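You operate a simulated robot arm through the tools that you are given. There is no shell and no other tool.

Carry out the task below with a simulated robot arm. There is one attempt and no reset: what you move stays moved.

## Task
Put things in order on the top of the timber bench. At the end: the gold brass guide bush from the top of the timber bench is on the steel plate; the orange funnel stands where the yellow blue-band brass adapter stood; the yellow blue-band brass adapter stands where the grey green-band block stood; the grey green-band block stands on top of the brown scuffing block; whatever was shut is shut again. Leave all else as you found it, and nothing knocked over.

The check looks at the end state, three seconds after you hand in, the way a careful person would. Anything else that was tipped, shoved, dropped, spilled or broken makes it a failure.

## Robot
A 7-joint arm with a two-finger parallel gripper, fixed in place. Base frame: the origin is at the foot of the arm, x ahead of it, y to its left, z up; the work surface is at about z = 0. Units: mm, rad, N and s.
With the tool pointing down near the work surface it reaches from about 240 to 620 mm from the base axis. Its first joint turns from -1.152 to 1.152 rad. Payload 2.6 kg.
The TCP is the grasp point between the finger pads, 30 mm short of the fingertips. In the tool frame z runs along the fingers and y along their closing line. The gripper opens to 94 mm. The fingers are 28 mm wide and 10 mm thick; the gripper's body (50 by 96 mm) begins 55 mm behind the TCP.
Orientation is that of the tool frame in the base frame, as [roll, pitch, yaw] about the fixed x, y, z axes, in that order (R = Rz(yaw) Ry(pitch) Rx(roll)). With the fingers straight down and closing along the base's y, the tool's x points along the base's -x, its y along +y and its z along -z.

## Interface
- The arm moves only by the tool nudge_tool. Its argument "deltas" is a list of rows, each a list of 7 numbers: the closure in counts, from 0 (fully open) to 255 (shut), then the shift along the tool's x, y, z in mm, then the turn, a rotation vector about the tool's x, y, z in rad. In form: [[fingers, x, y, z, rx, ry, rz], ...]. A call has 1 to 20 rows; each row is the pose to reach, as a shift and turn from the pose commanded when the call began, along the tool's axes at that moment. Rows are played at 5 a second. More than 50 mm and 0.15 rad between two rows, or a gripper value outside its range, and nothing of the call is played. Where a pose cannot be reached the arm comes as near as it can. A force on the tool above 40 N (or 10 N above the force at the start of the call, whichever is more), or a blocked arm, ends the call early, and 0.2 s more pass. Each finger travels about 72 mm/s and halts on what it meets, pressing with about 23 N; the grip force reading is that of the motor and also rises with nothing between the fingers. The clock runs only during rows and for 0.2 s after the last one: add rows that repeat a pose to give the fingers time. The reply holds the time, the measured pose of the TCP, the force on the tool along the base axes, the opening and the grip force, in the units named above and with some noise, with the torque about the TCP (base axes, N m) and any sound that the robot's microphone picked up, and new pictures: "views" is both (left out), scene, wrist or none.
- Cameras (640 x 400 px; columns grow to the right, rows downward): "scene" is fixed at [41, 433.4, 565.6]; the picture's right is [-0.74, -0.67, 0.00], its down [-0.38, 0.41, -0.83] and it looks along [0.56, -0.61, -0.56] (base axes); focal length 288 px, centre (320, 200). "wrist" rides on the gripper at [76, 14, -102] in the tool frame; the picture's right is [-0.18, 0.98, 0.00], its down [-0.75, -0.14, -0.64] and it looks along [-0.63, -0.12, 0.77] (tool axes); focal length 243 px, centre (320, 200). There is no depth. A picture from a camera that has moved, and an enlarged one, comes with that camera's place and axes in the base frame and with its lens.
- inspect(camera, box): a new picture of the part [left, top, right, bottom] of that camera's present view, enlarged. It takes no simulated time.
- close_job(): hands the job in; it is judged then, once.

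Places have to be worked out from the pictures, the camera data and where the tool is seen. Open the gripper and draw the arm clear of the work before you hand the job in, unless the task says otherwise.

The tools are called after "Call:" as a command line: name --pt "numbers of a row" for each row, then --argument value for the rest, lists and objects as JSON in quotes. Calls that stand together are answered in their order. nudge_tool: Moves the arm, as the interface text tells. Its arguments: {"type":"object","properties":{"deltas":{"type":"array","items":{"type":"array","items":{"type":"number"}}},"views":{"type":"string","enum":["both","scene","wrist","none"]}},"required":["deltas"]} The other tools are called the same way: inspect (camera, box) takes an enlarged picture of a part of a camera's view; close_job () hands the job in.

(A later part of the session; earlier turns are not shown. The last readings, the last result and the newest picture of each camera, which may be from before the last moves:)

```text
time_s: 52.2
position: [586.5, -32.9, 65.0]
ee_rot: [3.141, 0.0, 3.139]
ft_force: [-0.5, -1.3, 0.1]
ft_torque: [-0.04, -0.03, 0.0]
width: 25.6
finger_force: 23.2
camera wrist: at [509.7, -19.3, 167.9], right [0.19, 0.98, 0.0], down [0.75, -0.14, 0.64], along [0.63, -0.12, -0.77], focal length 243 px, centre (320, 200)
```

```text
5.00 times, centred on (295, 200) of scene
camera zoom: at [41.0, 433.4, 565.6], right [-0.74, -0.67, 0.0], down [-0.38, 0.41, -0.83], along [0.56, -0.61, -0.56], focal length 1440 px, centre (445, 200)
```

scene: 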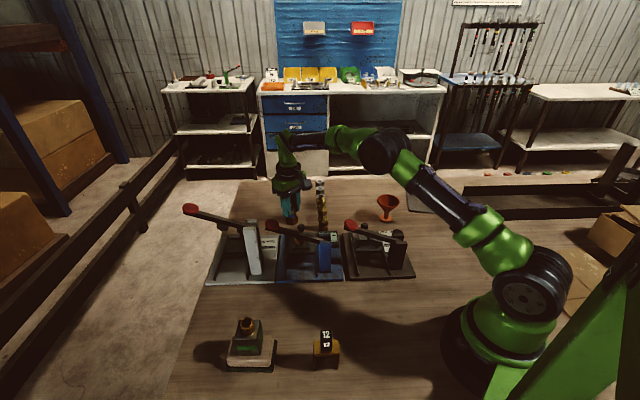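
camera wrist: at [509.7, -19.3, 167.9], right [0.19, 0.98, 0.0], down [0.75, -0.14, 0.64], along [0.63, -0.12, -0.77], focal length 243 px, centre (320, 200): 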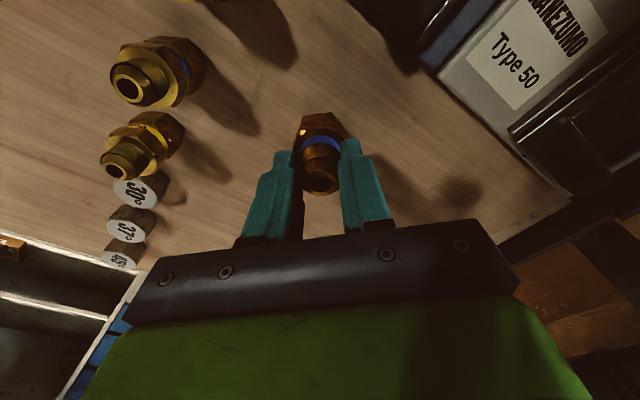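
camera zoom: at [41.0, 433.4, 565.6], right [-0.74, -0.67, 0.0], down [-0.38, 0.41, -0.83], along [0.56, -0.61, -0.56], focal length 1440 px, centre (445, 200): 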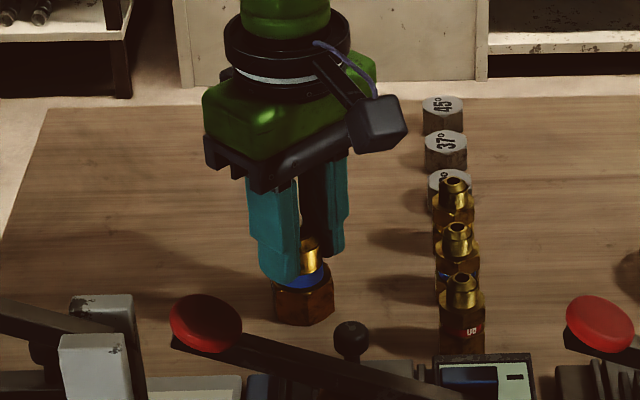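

The grip on the adapter is solid at 25.6 mm. I'll lift it and carry it over the row to where the grey block stood, (517, -302).

Call:
nudge_tool --pt "255 0 0 -15 0 0 0" --pt "255 0 0 -40 0 0 0" --pt "255 10 -10 -65 0 0 0" --pt "255 22 -35 -85 0 0 0" --pt "255 32 -65 -90 0 0 0" --pt "255 40 -100 -90 0 0 0" --pt "255 46 -135 -90 0 0 0" --pt "255 52 -170 -90 0 0 0" --pt "255 58 -205 -90 0 0 0" --pt "255 64 -235 -90 0 0 0" --pt "255 68 -258 -80 0 0 0" --pt "255 69.5 -269 -55 0 0 0" --pt "255 69.5 -269 -30 0 0 0" --pt "255 69.5 -269 -30 0 0 0"

Call:
inspect --camera "scene" --box '[320, 140, 400, 220]'

```text
time_s: 55.2
position: [516.5, -302.0, 95.8]
ee_rot: [3.14, 0.002, 3.14]
ft_force: [-0.4, -0.7, -3.8]
ft_torque: [-0.01, 0.01, -0.01]
width: 25.9
finger_force: 22.7
camera wrist: at [439.6, -289.5, 199.2], right [0.19, 0.98, 0.0], down [0.75, -0.14, 0.64], along [0.63, -0.12, -0.77], focal length 243 px, centre (320, 200)
```

scene: 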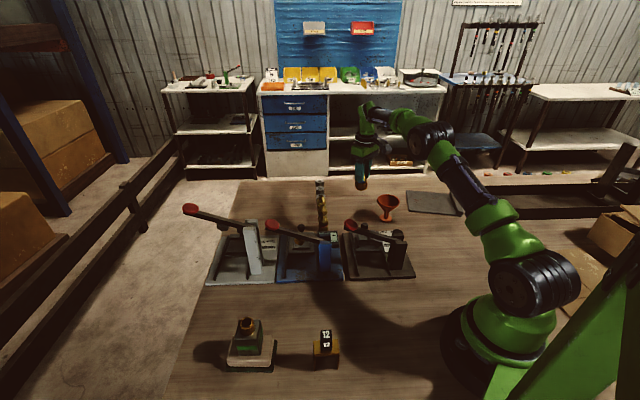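
wrist: 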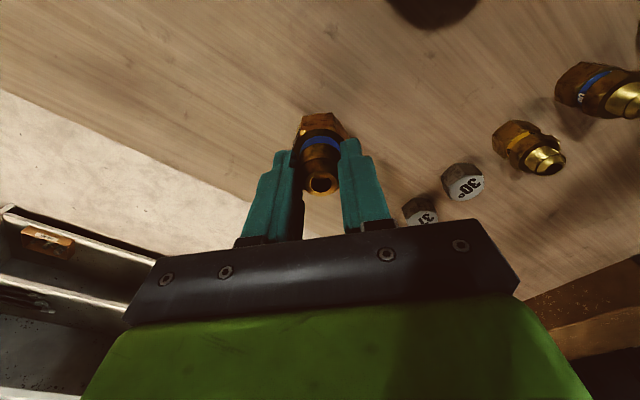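

```text
5.00 times, centred on (360, 180) of scene
camera zoom: at [41.0, 433.4, 565.7], right [-0.74, -0.67, 0.0], down [-0.38, 0.41, -0.83], along [0.56, -0.61, -0.56], focal length 1440 px, centre (120, 300)
```

zoom: 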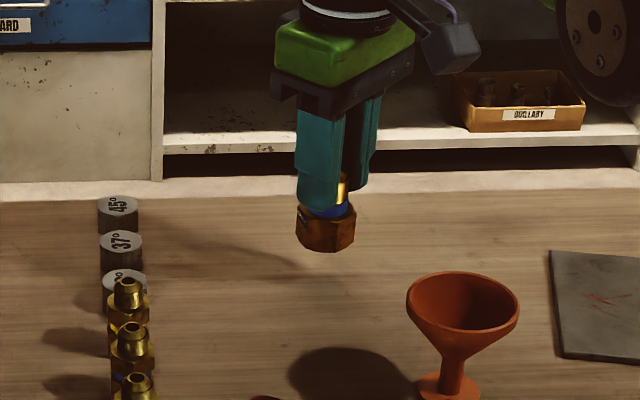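

The adapter hangs upright over the spot. I'll lower it to the bench gently.

Call:
nudge_tool --pt "255 0 0 12 0 0 0" --pt "255 0 0 22 0 0 0" --pt "255 0 0 27 0 0 0" --pt "255 0 0 29 0 0 0" --pt "255 0 0 30 0 0 0" --pt "255 0 0 30 0 0 0" --views "none"

```text
time_s: 56.6
position: [517.3, -301.6, 63.8]
ee_rot: [3.14, -0.001, 3.14]
ft_force: [0.5, -0.3, -2.2]
ft_torque: [0.01, 0.0, -0.04]
width: 26.1
finger_force: 22.8
```

The load is easing (-2.2 N), so it is just touching. I'll go down 1 mm more and release.

Call:
nudge_tool --pt "255 0 0 1 0 0 0" --pt "255 0 0 1 0 0 0" --pt "190 0 0 1 0 0 0" --pt "170 0 0 1 0 0 0" --pt "140 0 0 1 0 0 0" --pt "90 0 0 1 0 0 0" --pt "40 0 0 1 0 0 0"

Call:
inspect --camera "scene" --box '[320, 150, 400, 220]'

```text
time_s: 58.2
position: [516.6, -303.6, 64.1]
ee_rot: [3.141, 0.0, 3.14]
ft_force: [0.6, -0.7, -0.1]
ft_torque: [0.0, 0.0, -0.01]
width: 79.3
finger_force: 0.0
camera wrist: at [439.8, -289.1, 167.2], right [0.19, 0.98, 0.0], down [0.75, -0.14, 0.64], along [0.63, -0.12, -0.77], focal length 243 px, centre (320, 200)
```

scene: 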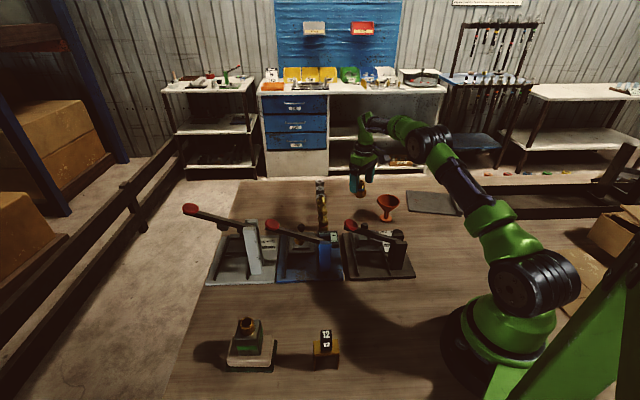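
wrist: 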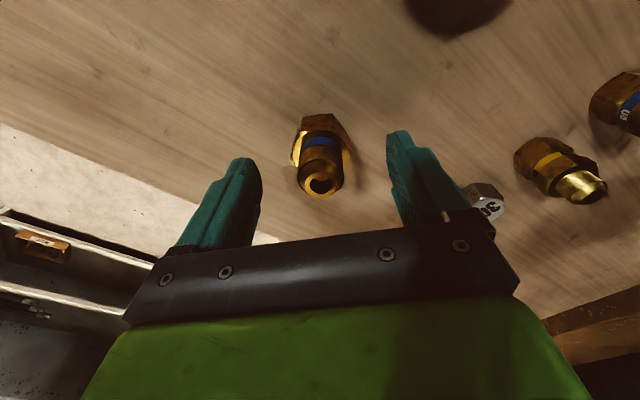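

```text
5.71 times, centred on (360, 185) of scene
camera zoom: at [41.0, 433.4, 565.6], right [-0.74, -0.67, 0.0], down [-0.38, 0.41, -0.83], along [0.56, -0.61, -0.56], focal length 1646 px, centre (91, 286)
```

zoom: 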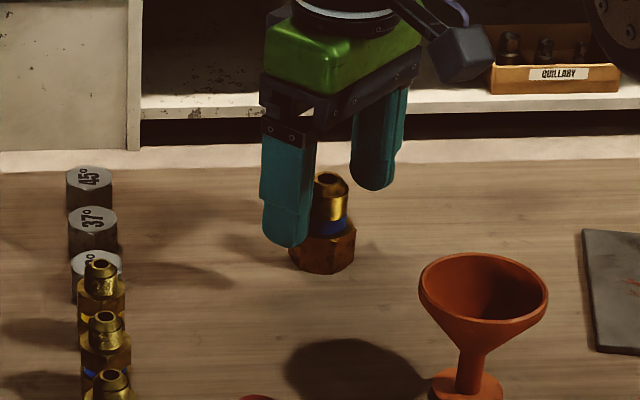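

The adapter stands in the block's old place. Next I'll rise and hover over the funnel: foot centre about (379, -245), rim diameter about 70 mm with a band at z 62–71.

Call:
nudge_tool --pt "0 0 0 -30 0 0 0" --pt "0 0 0 -60 0 0 0" --pt "0 0 0 -95 0 0 0" --pt "0 20 8 -110 0 0 0" --pt "0 50 20 -115 0 0 0" --pt "0 80 33 -115 0 0 0" --pt "0 110 45 -115 0 0 0" --pt "0 138 58 -110 0 0 0" --pt "0 138 58 -110 0 0 0"

Call:
inspect --camera "wrist" --box '[220, 40, 420, 200]'

Call:
inspect --camera "scene" --box '[340, 165, 400, 225]'

```text
time_s: 60.2
position: [378.6, -242.0, 173.1]
ee_rot: [-3.14, -0.001, 3.14]
ft_force: [-0.1, -0.1, -0.6]
ft_torque: [0.0, -0.01, -0.01]
width: 93.8
finger_force: 0.1
camera wrist: at [302.7, -228.3, 275.5], right [0.19, 0.98, 0.0], down [0.75, -0.14, 0.64], along [0.63, -0.12, -0.77], focal length 243 px, centre (320, 200)
```

scene: 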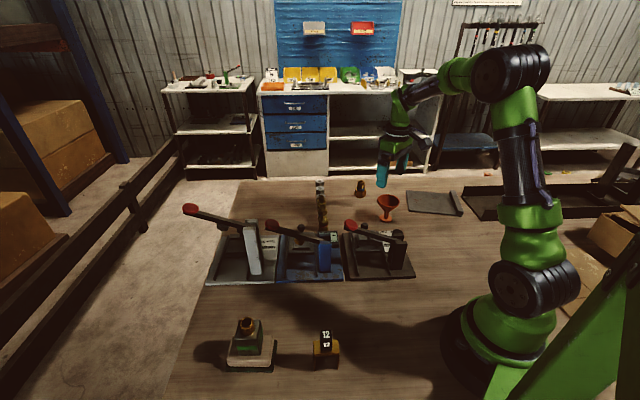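
wrist: 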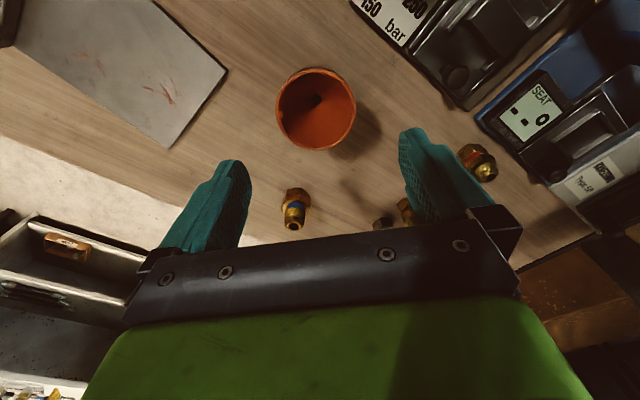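

```text
2.50 times, centred on (320, 120) of wrist
camera zoom: at [302.7, -228.3, 275.5], right [0.19, 0.98, 0.0], down [0.75, -0.14, 0.64], along [0.63, -0.12, -0.77], focal length 606 px, centre (320, 400)
```

zoom: 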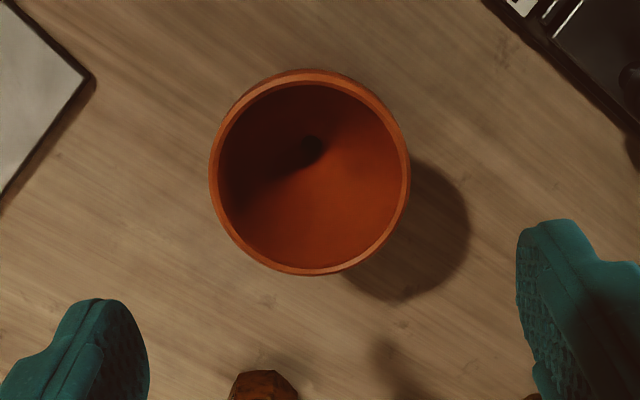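

```text
6.67 times, centred on (370, 195) of scene
camera zoom: at [40.9, 433.4, 565.6], right [-0.74, -0.67, 0.0], down [-0.38, 0.41, -0.83], along [0.56, -0.61, -0.56], focal length 1920 px, centre (-13, 233)
```

zoom: 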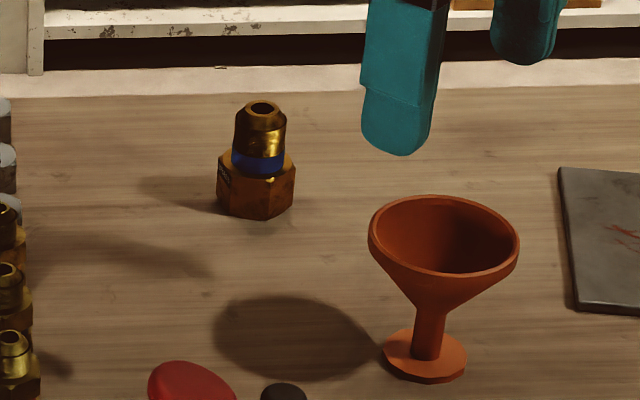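

Rim centre about (375.5, -245.7), diameter about 68 mm. I'll align and lower the open fingers around the rim band.

Call:
nudge_tool --pt "0 3 -3.7 20 0 0 0" --pt "0 3 -3.7 45 0 0 0" --pt "0 3 -3.7 65 0 0 0" --pt "0 3 -3.7 65 0 0 0"

Call:
inspect --camera "wrist" --box '[180, 40, 460, 230]'

Call:
inspect --camera "scene" --box '[350, 155, 420, 225]'

```text
time_s: 61.2
position: [373.8, -249.3, 109.4]
ee_rot: [3.141, 0.0, 3.138]
ft_force: [-0.7, -0.3, -0.2]
ft_torque: [-0.01, 0.0, -0.03]
width: 93.9
finger_force: 0.0
camera wrist: at [297.8, -235.0, 212.4], right [0.19, 0.98, 0.0], down [0.75, -0.14, 0.64], along [0.63, -0.12, -0.77], focal length 243 px, centre (320, 200)
```

scene: 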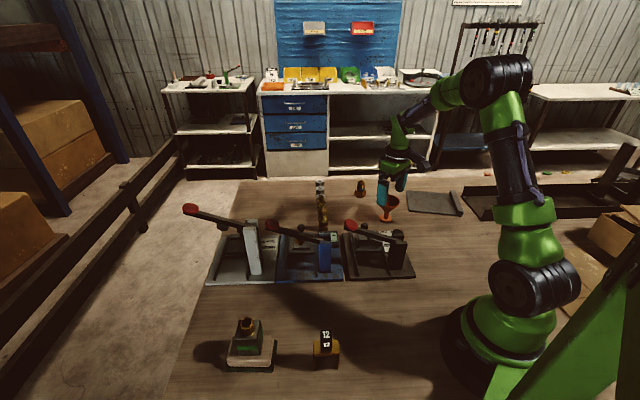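
wrist: 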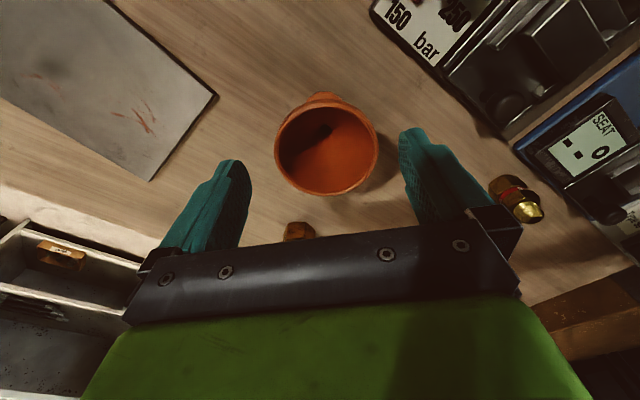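

```text
2.11 times, centred on (320, 135) of wrist
camera zoom: at [297.8, -235.0, 212.4], right [0.19, 0.98, 0.0], down [0.75, -0.14, 0.64], along [0.63, -0.12, -0.77], focal length 511 px, centre (320, 337)
```

zoom: 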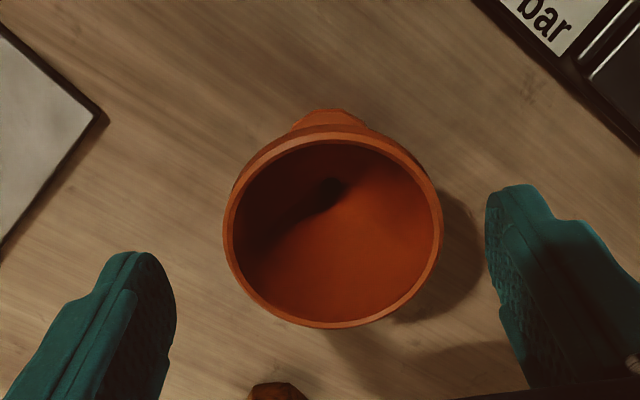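

```text
5.71 times, centred on (385, 190) of scene
camera zoom: at [41.0, 433.4, 565.6], right [-0.74, -0.67, 0.0], down [-0.38, 0.41, -0.83], along [0.56, -0.61, -0.56], focal length 1646 px, centre (-51, 257)
```

zoom: 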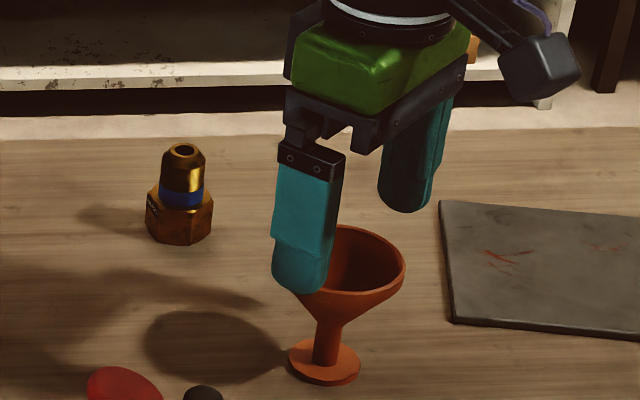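

Well centred between the fingers. I'll lower to the rim band and close.

Call:
nudge_tool --pt "0 -1 1.5 20 0 0 0" --pt "0 -1 1.5 42 0 0 0" --pt "0 -1 1.5 42 0 0 0" --pt "30 -1 1.5 42 0 0 0" --pt "60 -1 1.5 42 0 0 0" --pt "90 -1 1.5 42 0 0 0" --pt "150 -1 1.5 42 0 0 0" --pt "255 -1 1.5 42 0 0 0" --pt "255 -1 1.5 42 0 0 0"

Call:
inspect --camera "wrist" --box '[180, 60, 460, 250]'

Call:
inspect --camera "scene" --box '[350, 155, 420, 225]'

```text
time_s: 63.2
position: [374.8, -246.4, 67.2]
ee_rot: [-3.141, 0.001, 3.14]
ft_force: [-0.4, -1.2, 0.0]
ft_torque: [-0.01, -0.02, -0.03]
width: 66.8
finger_force: 23.4
camera wrist: at [298.0, -232.4, 169.6], right [0.19, 0.98, 0.0], down [0.75, -0.14, 0.64], along [0.63, -0.12, -0.77], focal length 243 px, centre (320, 200)
```

scene: 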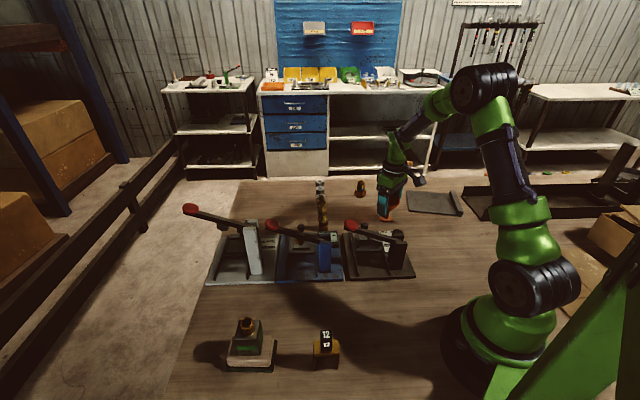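
wrist: 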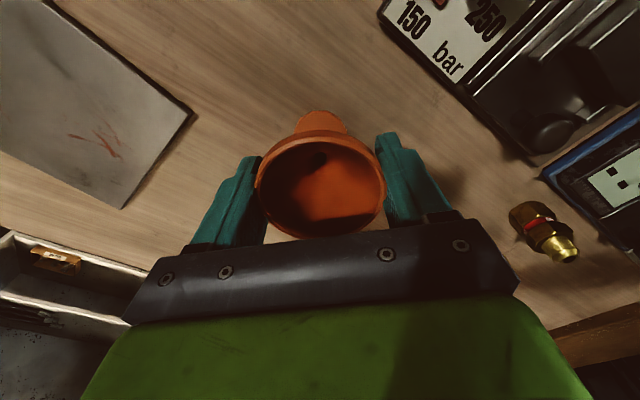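

```text
2.11 times, centred on (320, 155) of wrist
camera zoom: at [298.0, -232.4, 169.6], right [0.19, 0.98, 0.0], down [0.75, -0.14, 0.64], along [0.63, -0.12, -0.77], focal length 511 px, centre (320, 295)
```

zoom: 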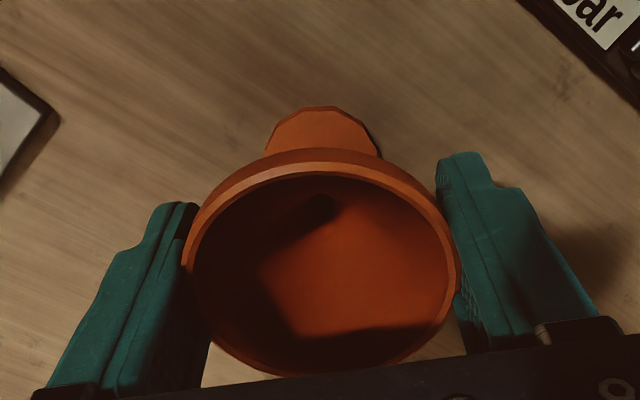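

```text
5.71 times, centred on (385, 190) of scene
camera zoom: at [41.0, 433.4, 565.6], right [-0.74, -0.67, 0.0], down [-0.38, 0.41, -0.83], along [0.56, -0.61, -0.56], focal length 1646 px, centre (-51, 257)
```

zoom: 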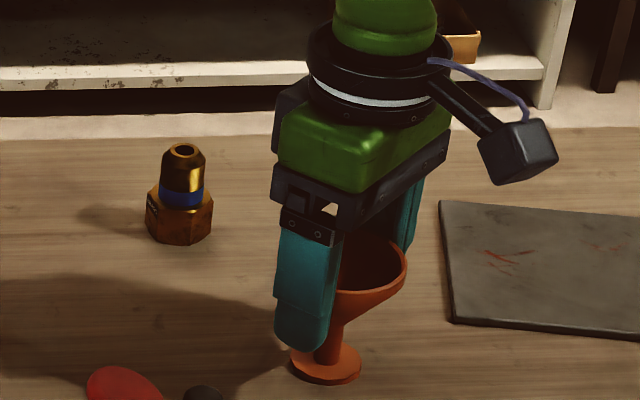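

The rim is gripped at 66.8 mm. I'll lift slightly and check it stays upright.

Call:
nudge_tool --pt "255 0 0 0 0 0 0" --pt "255 0 0 -6 0 0 0" --pt "255 0 0 -15 0 0 0" --pt "255 0 0 -30 0 0 0" --pt "255 0 0 -30 0 0 0"

Call:
inspect --camera "scene" --box '[350, 150, 420, 220]'

```text
time_s: 64.4
position: [374.6, -247.3, 96.9]
ee_rot: [3.141, 0.001, 3.14]
ft_force: [0.2, -0.6, -0.1]
ft_torque: [0.0, 0.02, -0.01]
width: 66.8
finger_force: 23.1
camera wrist: at [298.2, -232.9, 200.7], right [0.19, 0.98, 0.0], down [0.75, -0.14, 0.64], along [0.63, -0.12, -0.77], focal length 243 px, centre (320, 200)
```

scene: 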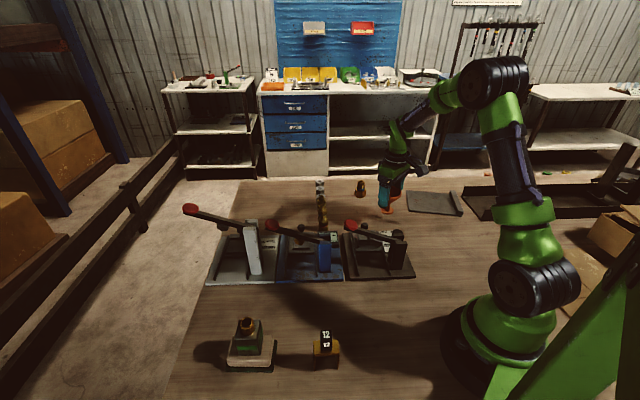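
wrist: 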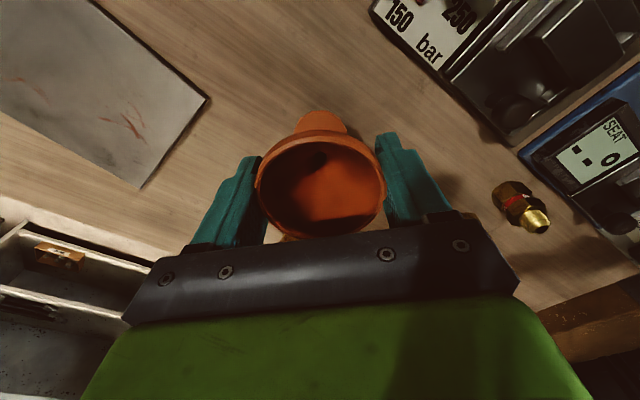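

```text
5.71 times, centred on (385, 185) of scene
camera zoom: at [41.0, 433.4, 565.6], right [-0.74, -0.67, 0.0], down [-0.38, 0.41, -0.83], along [0.56, -0.61, -0.56], focal length 1646 px, centre (-51, 286)
```

zoom: 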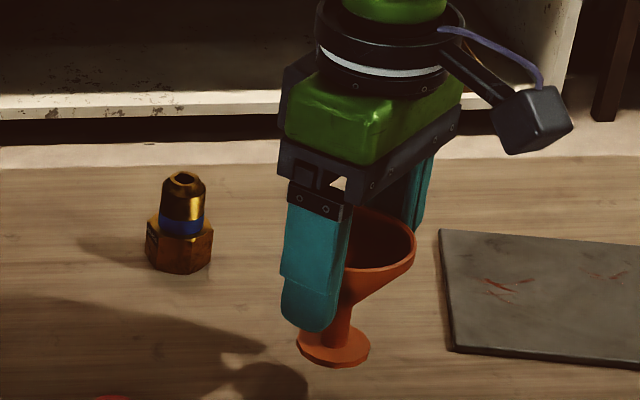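

The funnel lifts cleanly and upright. I'll carry it over the row to the adapter's old spot at (587, -34).

Call:
nudge_tool --pt "255 0 0 -20 0 0 0" --pt "255 0 0 -45 0 0 0" --pt "255 -10 10 -60 0 0 0" --pt "255 -30 30 -62 0 0 0" --pt "255 -52 52 -62 0 0 0" --pt "255 -75 75 -62 0 0 0" --pt "255 -98 98 -62 0 0 0" --pt "255 -121 121 -62 0 0 0" --pt "255 -144 144 -60 0 0 0" --pt "255 -167 167 -56 0 0 0" --pt "255 -188 188 -45 0 0 0" --pt "255 -204 204 -30 0 0 0" --pt "255 -212.3 212.3 -15 0 0 0" --pt "255 -212.3 212.3 -15 0 0 0"

Call:
inspect --camera "scene" --box '[260, 150, 340, 230]'

Call:
inspect --camera "wrist" --box '[180, 40, 460, 230]'

```text
time_s: 67.4
position: [589.8, -32.7, 111.6]
ee_rot: [3.142, 0.0, 3.141]
ft_force: [-0.5, -0.3, -0.4]
ft_torque: [-0.04, -0.03, 0.02]
width: 66.8
finger_force: 22.8
camera wrist: at [513.1, -19.4, 215.3], right [0.19, 0.98, 0.0], down [0.75, -0.14, 0.64], along [0.63, -0.12, -0.77], focal length 243 px, centre (320, 200)
```

scene: 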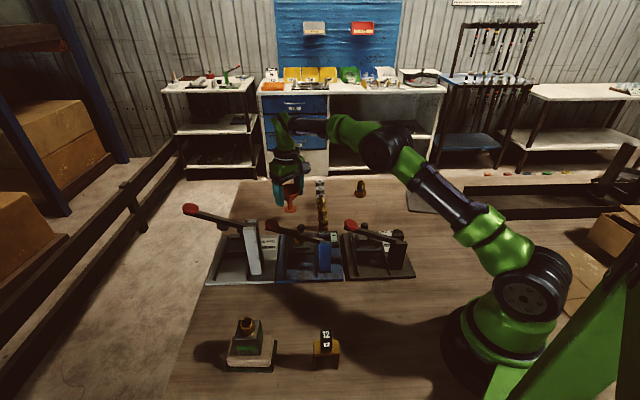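
wrist: 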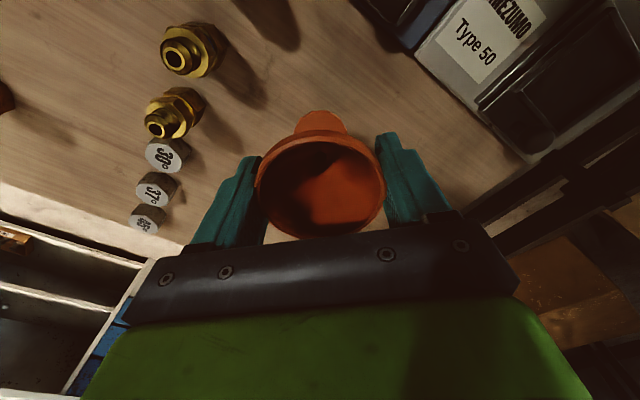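

```text
5.00 times, centred on (300, 190) of scene
camera zoom: at [41.0, 433.4, 565.6], right [-0.74, -0.67, 0.0], down [-0.38, 0.41, -0.83], along [0.56, -0.61, -0.56], focal length 1440 px, centre (420, 250)
```

zoom: 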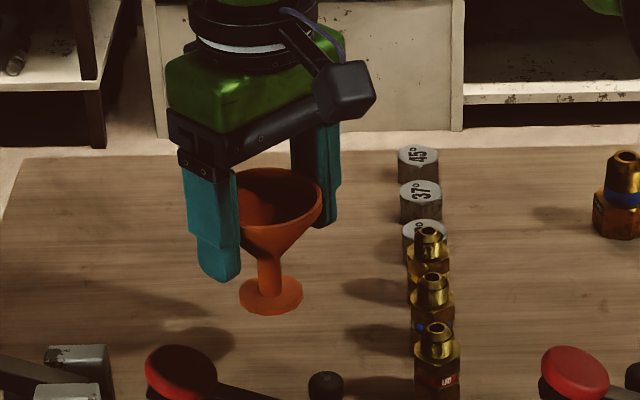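

```text
2.11 times, centred on (320, 135) of wrist
camera zoom: at [513.1, -19.4, 215.3], right [0.19, 0.98, 0.0], down [0.75, -0.14, 0.64], along [0.63, -0.12, -0.77], focal length 511 px, centre (320, 337)
```

zoom: 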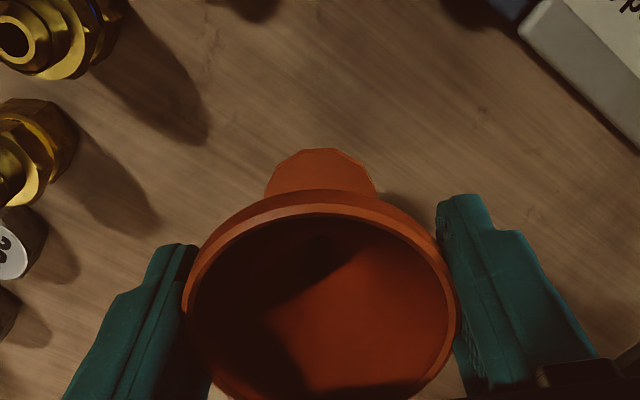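

Over the target. I'll lower in decreasing steps until the foot meets the bench.

Call:
nudge_tool --pt "255 1 -0.5 15 0 0 0" --pt "255 1 -0.5 30 0 0 0" --pt "255 1 -0.5 38 0 0 0" --pt "255 1 -0.5 42 0 0 0" --pt "255 1 -0.5 43 0 0 0" --pt "255 1 -0.5 43 0 0 0"

Call:
inspect --camera "scene" --box '[265, 170, 325, 235]'

```text
time_s: 68.8
position: [586.7, -34.2, 67.9]
ee_rot: [-3.141, -0.002, 3.139]
ft_force: [0.6, -0.1, -0.8]
ft_torque: [0.0, 0.0, 0.01]
width: 66.5
finger_force: 22.5
camera wrist: at [510.1, -20.3, 172.1], right [0.19, 0.98, 0.0], down [0.75, -0.14, 0.64], along [0.63, -0.12, -0.77], focal length 243 px, centre (320, 200)
```

scene: 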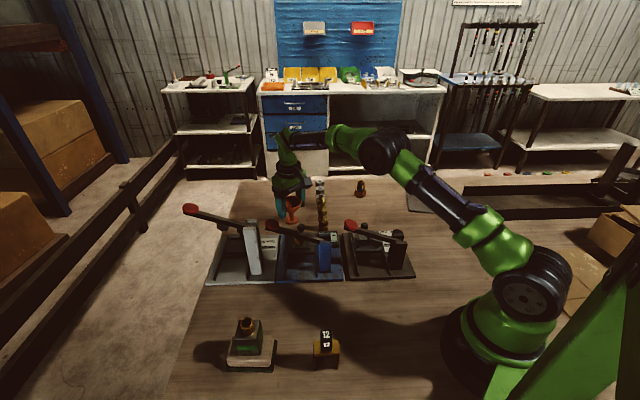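
wrist: 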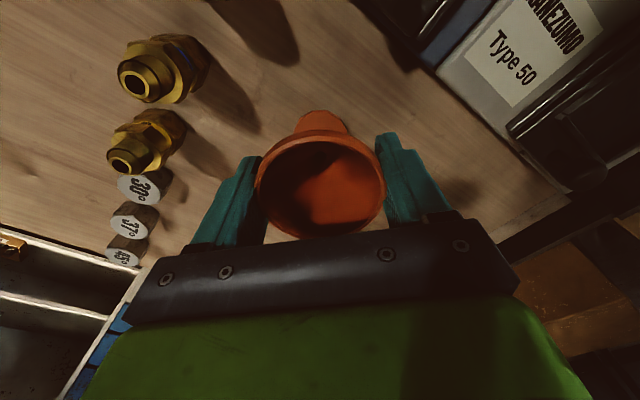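

```text
6.15 times, centred on (295, 202) of scene
camera zoom: at [41.0, 433.4, 565.6], right [-0.74, -0.67, 0.0], down [-0.38, 0.41, -0.83], along [0.56, -0.61, -0.56], focal length 1772 px, centre (474, 185)
```

zoom: 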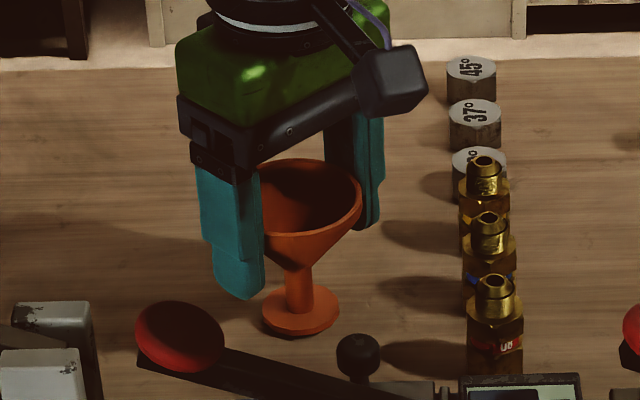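

Not quite loaded yet; I'll go down in 0.7 mm steps watching the force.

Call:
nudge_tool --pt "255 0 0 0.7 0 0 0" --pt "255 0 0 1.4 0 0 0" --pt "255 0 0 1.4 0 0 0" --views "none"

```text
time_s: 69.6
position: [586.4, -35.0, 67.7]
ee_rot: [3.141, 0.001, 3.14]
ft_force: [0.0, 0.4, -0.7]
ft_torque: [0.01, -0.01, 0.03]
width: 66.7
finger_force: 22.7
```

Call:
nudge_tool --pt "255 0 0 0.8 0 0 0" --pt "255 0 0 1.6 0 0 0" --pt "255 0 0 1.6 0 0 0" --views "none"

```text
time_s: 70.4
position: [586.9, -34.4, 65.8]
ee_rot: [-3.141, -0.001, 3.139]
ft_force: [1.1, 0.0, 2.1]
ft_torque: [-0.06, -0.02, 0.0]
width: 66.3
finger_force: 23.0
```

The upward force is +2.1 N, so the foot is on the bench. I'll open gradually.

Call:
nudge_tool --pt "70 0 0 -0.5 0 0 0" --pt "60 0 0 -0.5 0 0 0" --pt "40 0 0 -0.5 0 0 0" --pt "0 0 0 -0.5 0 0 0" --pt "0 0 0 -0.5 0 0 0"

Call:
inspect --camera "scene" --box '[265, 170, 325, 235]'

```text
time_s: 71.6
position: [587.6, -34.5, 67.0]
ee_rot: [-3.141, 0.002, 3.14]
ft_force: [0.4, 0.2, 0.3]
ft_torque: [0.0, 0.02, 0.01]
width: 94.0
finger_force: 0.0
camera wrist: at [510.7, -20.6, 169.8], right [0.19, 0.98, 0.0], down [0.75, -0.14, 0.64], along [0.63, -0.12, -0.77], focal length 243 px, centre (320, 200)
```

scene: 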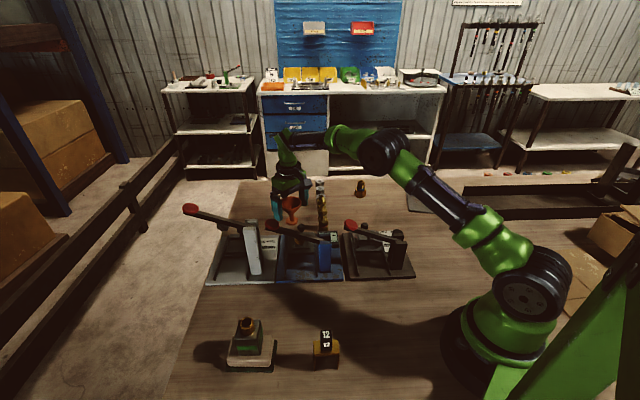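
wrist: 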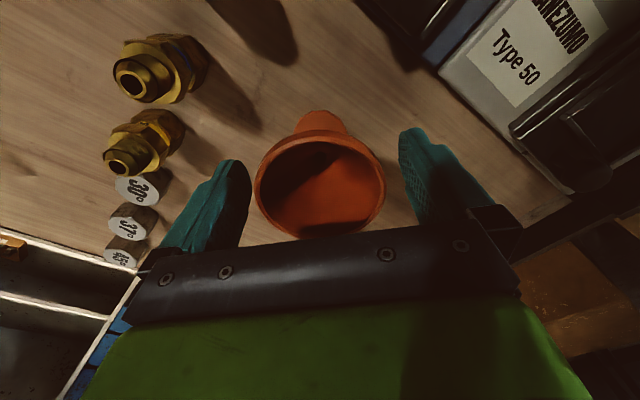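

```text
6.15 times, centred on (295, 202) of scene
camera zoom: at [41.0, 433.4, 565.6], right [-0.74, -0.67, 0.0], down [-0.38, 0.41, -0.83], along [0.56, -0.61, -0.56], focal length 1772 px, centre (474, 185)
```

zoom: 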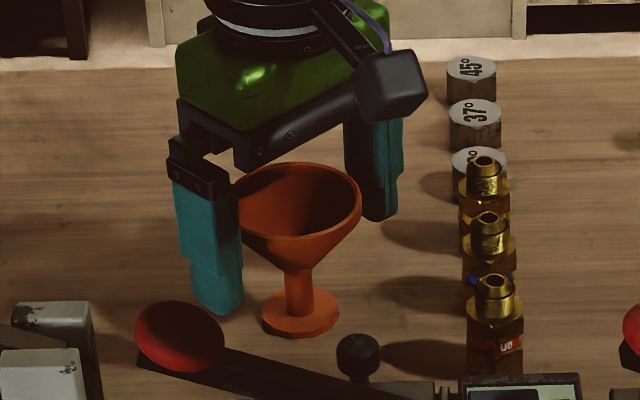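

The funnel stands upright on the adapter's spot. I'll raise the arm and, with it out of the way, scan the scene's right side and bench surroundings again.

Call:
nudge_tool --pt "0 0 0 -20 0 0 0" --pt "0 0 0 -50 0 0 0" --pt "0 5 0 -85 0 0 0" --pt "0 20 0 -120 0 0 0" --pt "0 50 0 -150 0 0 0" --pt "0 80 0 -180 0 0 0" --pt "0 80 0 -180 0 0 0"

Call:
inspect --camera "scene" --box '[440, 160, 640, 270]'

Call:
inspect --camera "scene" --box '[480, 165, 580, 225]'

Call:
inspect --camera "scene" --box '[560, 160, 640, 240]'

Call:
inspect --camera "wrist" --box '[0, 0, 640, 250]'

Call:
inspect --camera "wrist" --box '[280, 0, 400, 90]'

```text
time_s: 73.2
position: [505.7, -34.2, 249.4]
ee_rot: [-3.142, 0.0, 3.14]
ft_force: [0.5, 0.4, 0.8]
ft_torque: [0.0, -0.01, 0.0]
width: 94.0
finger_force: 0.1
camera wrist: at [428.8, -20.5, 352.0], right [0.19, 0.98, 0.0], down [0.75, -0.14, 0.64], along [0.63, -0.12, -0.77], focal length 243 px, centre (320, 200)
```

scene: 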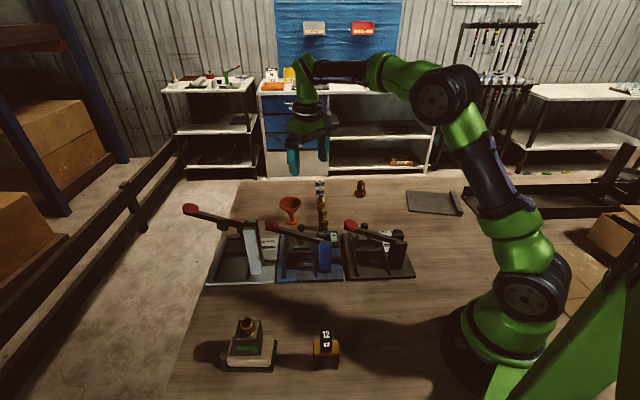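
wrist: 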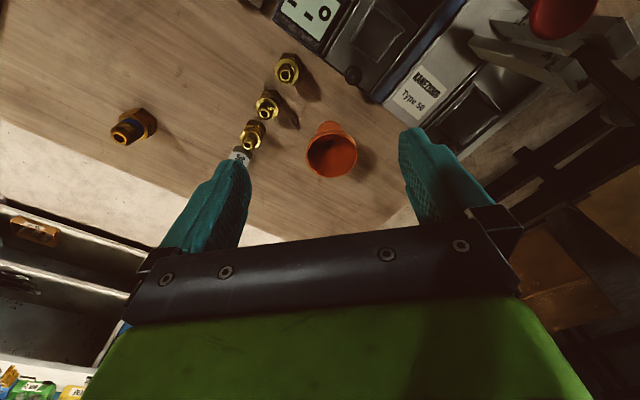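

```text
3.20 times, centred on (540, 215) of scene
camera zoom: at [40.9, 433.4, 565.6], right [-0.74, -0.67, 0.0], down [-0.38, 0.41, -0.83], along [0.56, -0.61, -0.56], focal length 922 px, centre (-384, 152)
```

zoom: 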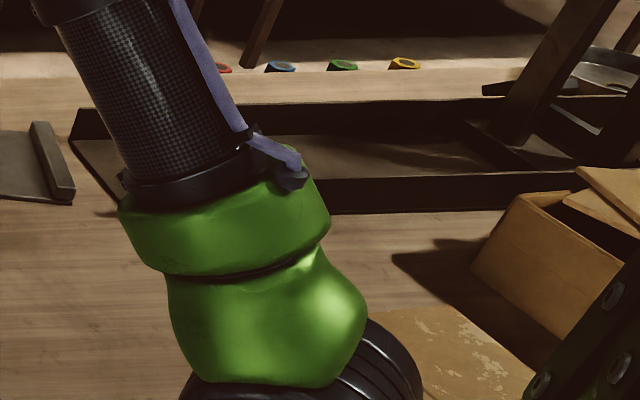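

```text
6.40 times, centred on (530, 195) of scene
camera zoom: at [40.9, 433.4, 565.6], right [-0.74, -0.67, 0.0], down [-0.38, 0.41, -0.83], along [0.56, -0.61, -0.56], focal length 1843 px, centre (-1024, 232)
```

zoom: 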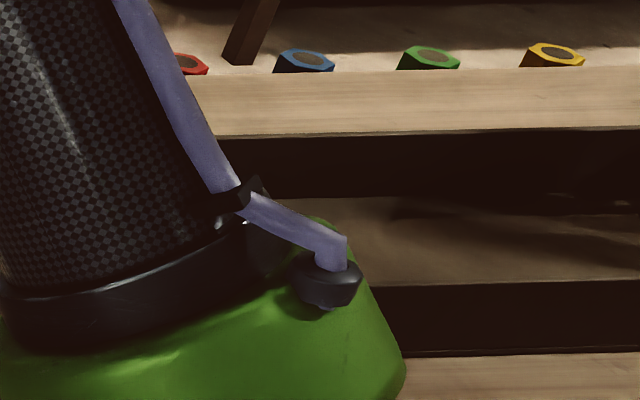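

```text
5.00 times, centred on (600, 200) of scene
camera zoom: at [40.9, 433.4, 565.6], right [-0.74, -0.67, 0.0], down [-0.38, 0.41, -0.83], along [0.56, -0.61, -0.56], focal length 1440 px, centre (-1080, 200)
```

zoom: 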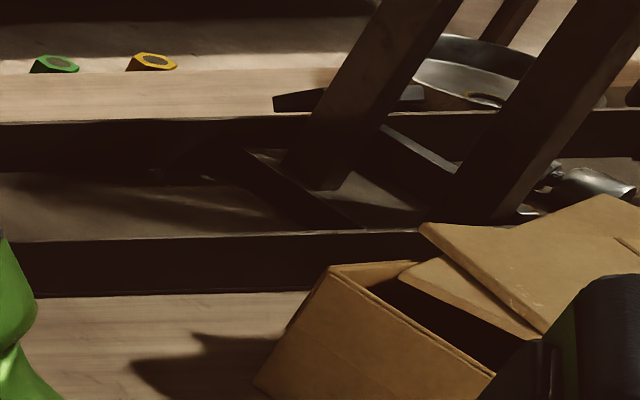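

```text
1.00 times, centred on (320, 125) of wrist (not enlarged: the box is as wide or as high as the picture)
camera zoom: at [428.8, -20.5, 352.0], right [0.19, 0.98, 0.0], down [0.75, -0.14, 0.64], along [0.63, -0.12, -0.77], focal length 243 px, centre (320, 275)
```

zoom: 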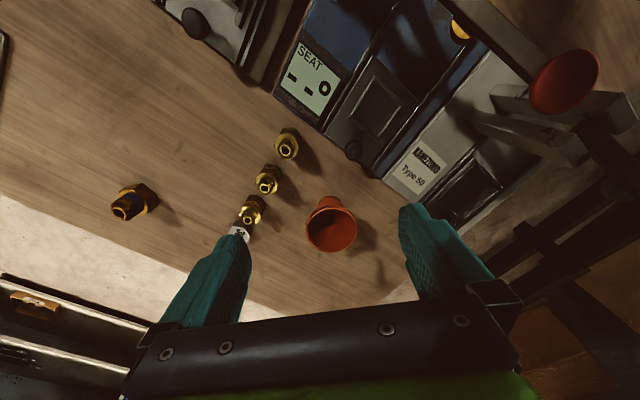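

```text
4.44 times, centred on (340, 45) of wrist
camera zoom: at [428.8, -20.5, 352.0], right [0.19, 0.98, 0.0], down [0.75, -0.14, 0.64], along [0.63, -0.12, -0.77], focal length 1078 px, centre (231, 889)
```

zoom: 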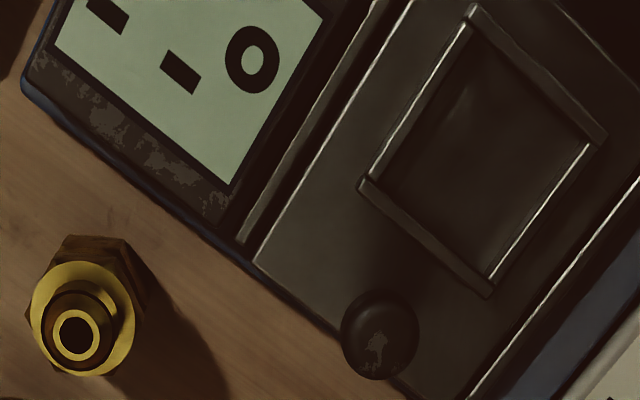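

The right side is ruled out. Triangulation shows the "12" block and yellow bridge are much taller than I thought (bridge top z of about 55, block top about 92), so I'll return for a closer, lower look at that assembly from other sides.

Call:
nudge_tool --pt "0 30 15 -20 0 0 0" --pt "0 60 38 -40 0 0 0" --pt "0 90 60 -45 0 0 0" --pt "0 118 85 -45 0 0 0" --pt "0 142 112 -45 0 0 0" --pt "0 165 140 -45 0 0 0" --pt "0 188 168 -45 0 0 0" --pt "0 205 195 -45 0 0 0" --pt "0 215 222 -30 0 0 -0.1" --pt "0 222 245 -10 0 0 -0.22" --pt "0 228 262 15 0 0 -0.34" --pt "0 228 262 15 0 0 -0.34"

Call:
inspect --camera "wrist" --box '[240, 0, 440, 150]'

```text
time_s: 75.8
position: [278.2, 228.4, 233.7]
ee_rot: [3.14, -0.001, -2.8]
ft_force: [-0.4, -0.6, 0.6]
ft_torque: [-0.03, 0.0, 0.01]
width: 93.9
finger_force: 0.1
camera wrist: at [201.6, 215.9, 335.9], right [-0.15, 0.99, 0.0], down [0.76, 0.12, 0.64], along [0.63, 0.1, -0.77], focal length 243 px, centre (320, 200)
```

scene: 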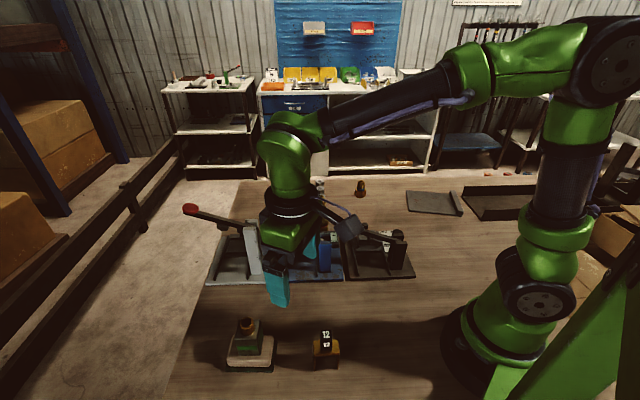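
wrist: 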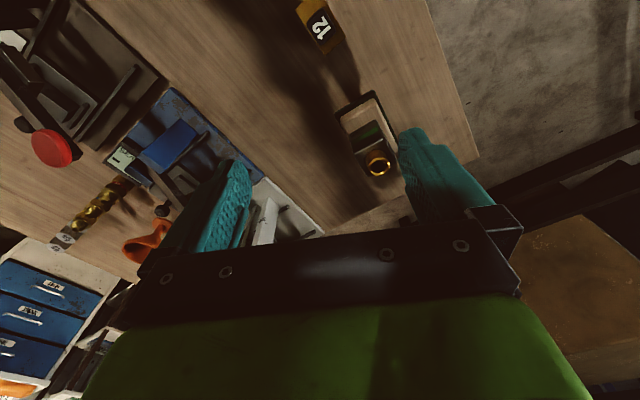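

```text
2.67 times, centred on (340, 75) of wrist
camera zoom: at [201.6, 215.9, 335.9], right [-0.15, 0.99, 0.0], down [0.76, 0.12, 0.64], along [0.63, 0.1, -0.77], focal length 647 px, centre (267, 533)
```

zoom: 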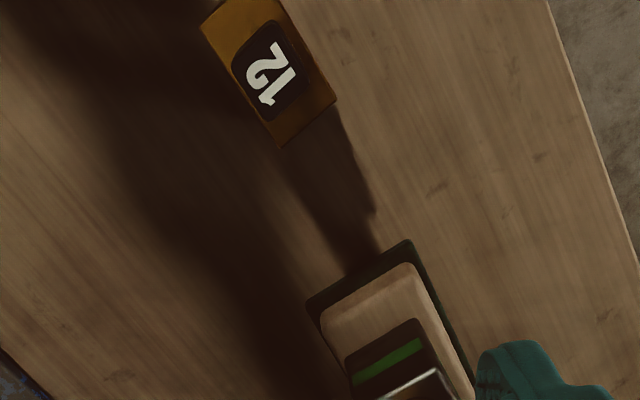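

Top view confirms a black block on a brass bridge. I'll zoom in on the black block in the scene to check for a lid seam.

Call:
inspect --camera "scene" --box '[312, 328, 342, 356]'

Call:
inspect --camera "wrist" --box '[290, 0, 350, 55]'

```text
14.29 times, centred on (327, 342) of scene
camera zoom: at [40.9, 433.4, 565.6], right [-0.74, -0.67, 0.0], down [-0.38, 0.41, -0.83], along [0.56, -0.61, -0.56], focal length 4114 px, centre (220, -1829)
```

zoom: 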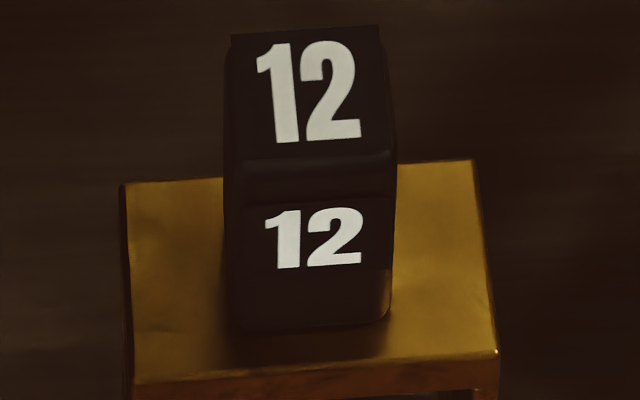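

```text
7.27 times, centred on (320, 28) of wrist
camera zoom: at [201.6, 215.9, 335.9], right [-0.15, 0.99, 0.0], down [0.76, 0.12, 0.64], along [0.63, 0.1, -0.77], focal length 1764 px, centre (320, 1454)
```

zoom: 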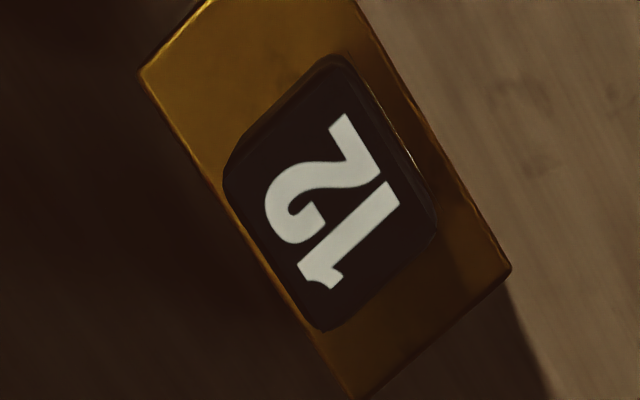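

The "12" block is a plain solid, and the bridge is open and empty. The remaining movable fixtures are the knobbed slides, so I'll test the blue press's slide by gripping its knob at about (505, 4.6), head z 37–53. First I'll hover above it.

Call:
nudge_tool --pt "0 -13.9 -28.7 -25 0 0 0.034" --pt "0 -27.8 -57.4 -50 0 0 0.068" --pt "0 -41.6 -86 -50 0 0 0.102" --pt "0 -55.5 -114.7 -50 0 0 0.136" --pt "0 -69.4 -143.4 -50 0 0 0.17" --pt "0 -83.2 -172 -50 0 0 0.204" --pt "0 -97 -200.8 -50 0 0 0.238" --pt "0 -111 -229.4 -50 0 0 0.272" --pt "0 -124.8 -258 -30 0 0 0.306" --pt "0 -138.7 -286.8 0 0 0 0.34" --pt "0 -138.7 -286.8 45 0 0 0.34" --pt "0 -138.7 -286.8 85 0 0 0.34" --pt "0 -138.7 -286.8 85 0 0 0.34"

Call:
inspect --camera "wrist" --box '[230, 40, 410, 180]'

```text
time_s: 78.6
position: [509.3, 3.6, 145.8]
ee_rot: [-3.14, -0.001, 3.14]
ft_force: [-0.2, -0.6, 0.0]
ft_torque: [0.01, -0.01, 0.01]
width: 94.0
finger_force: 0.1
camera wrist: at [433.8, 17.6, 249.2], right [0.19, 0.98, 0.0], down [0.75, -0.14, 0.64], along [0.63, -0.12, -0.77], focal length 243 px, centre (320, 200)
```

scene: 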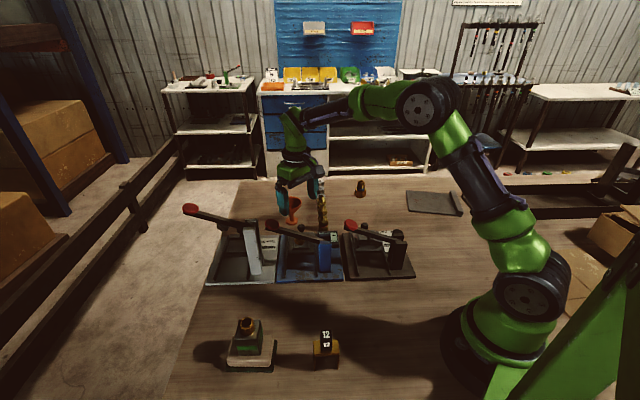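
wrist: 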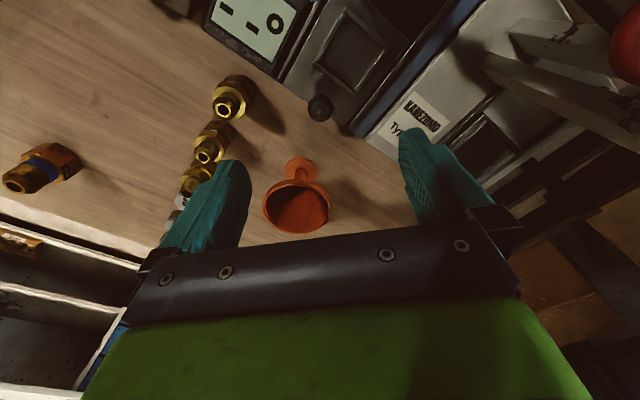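

```text
2.86 times, centred on (320, 110) of wrist
camera zoom: at [433.8, 17.6, 249.2], right [0.19, 0.98, 0.0], down [0.75, -0.14, 0.64], along [0.63, -0.12, -0.77], focal length 693 px, centre (320, 457)
```

zoom: 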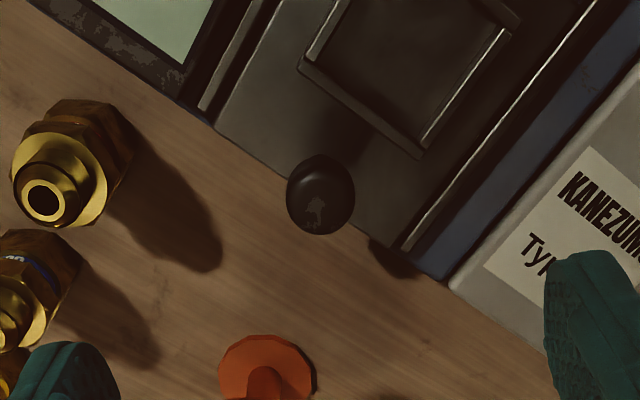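

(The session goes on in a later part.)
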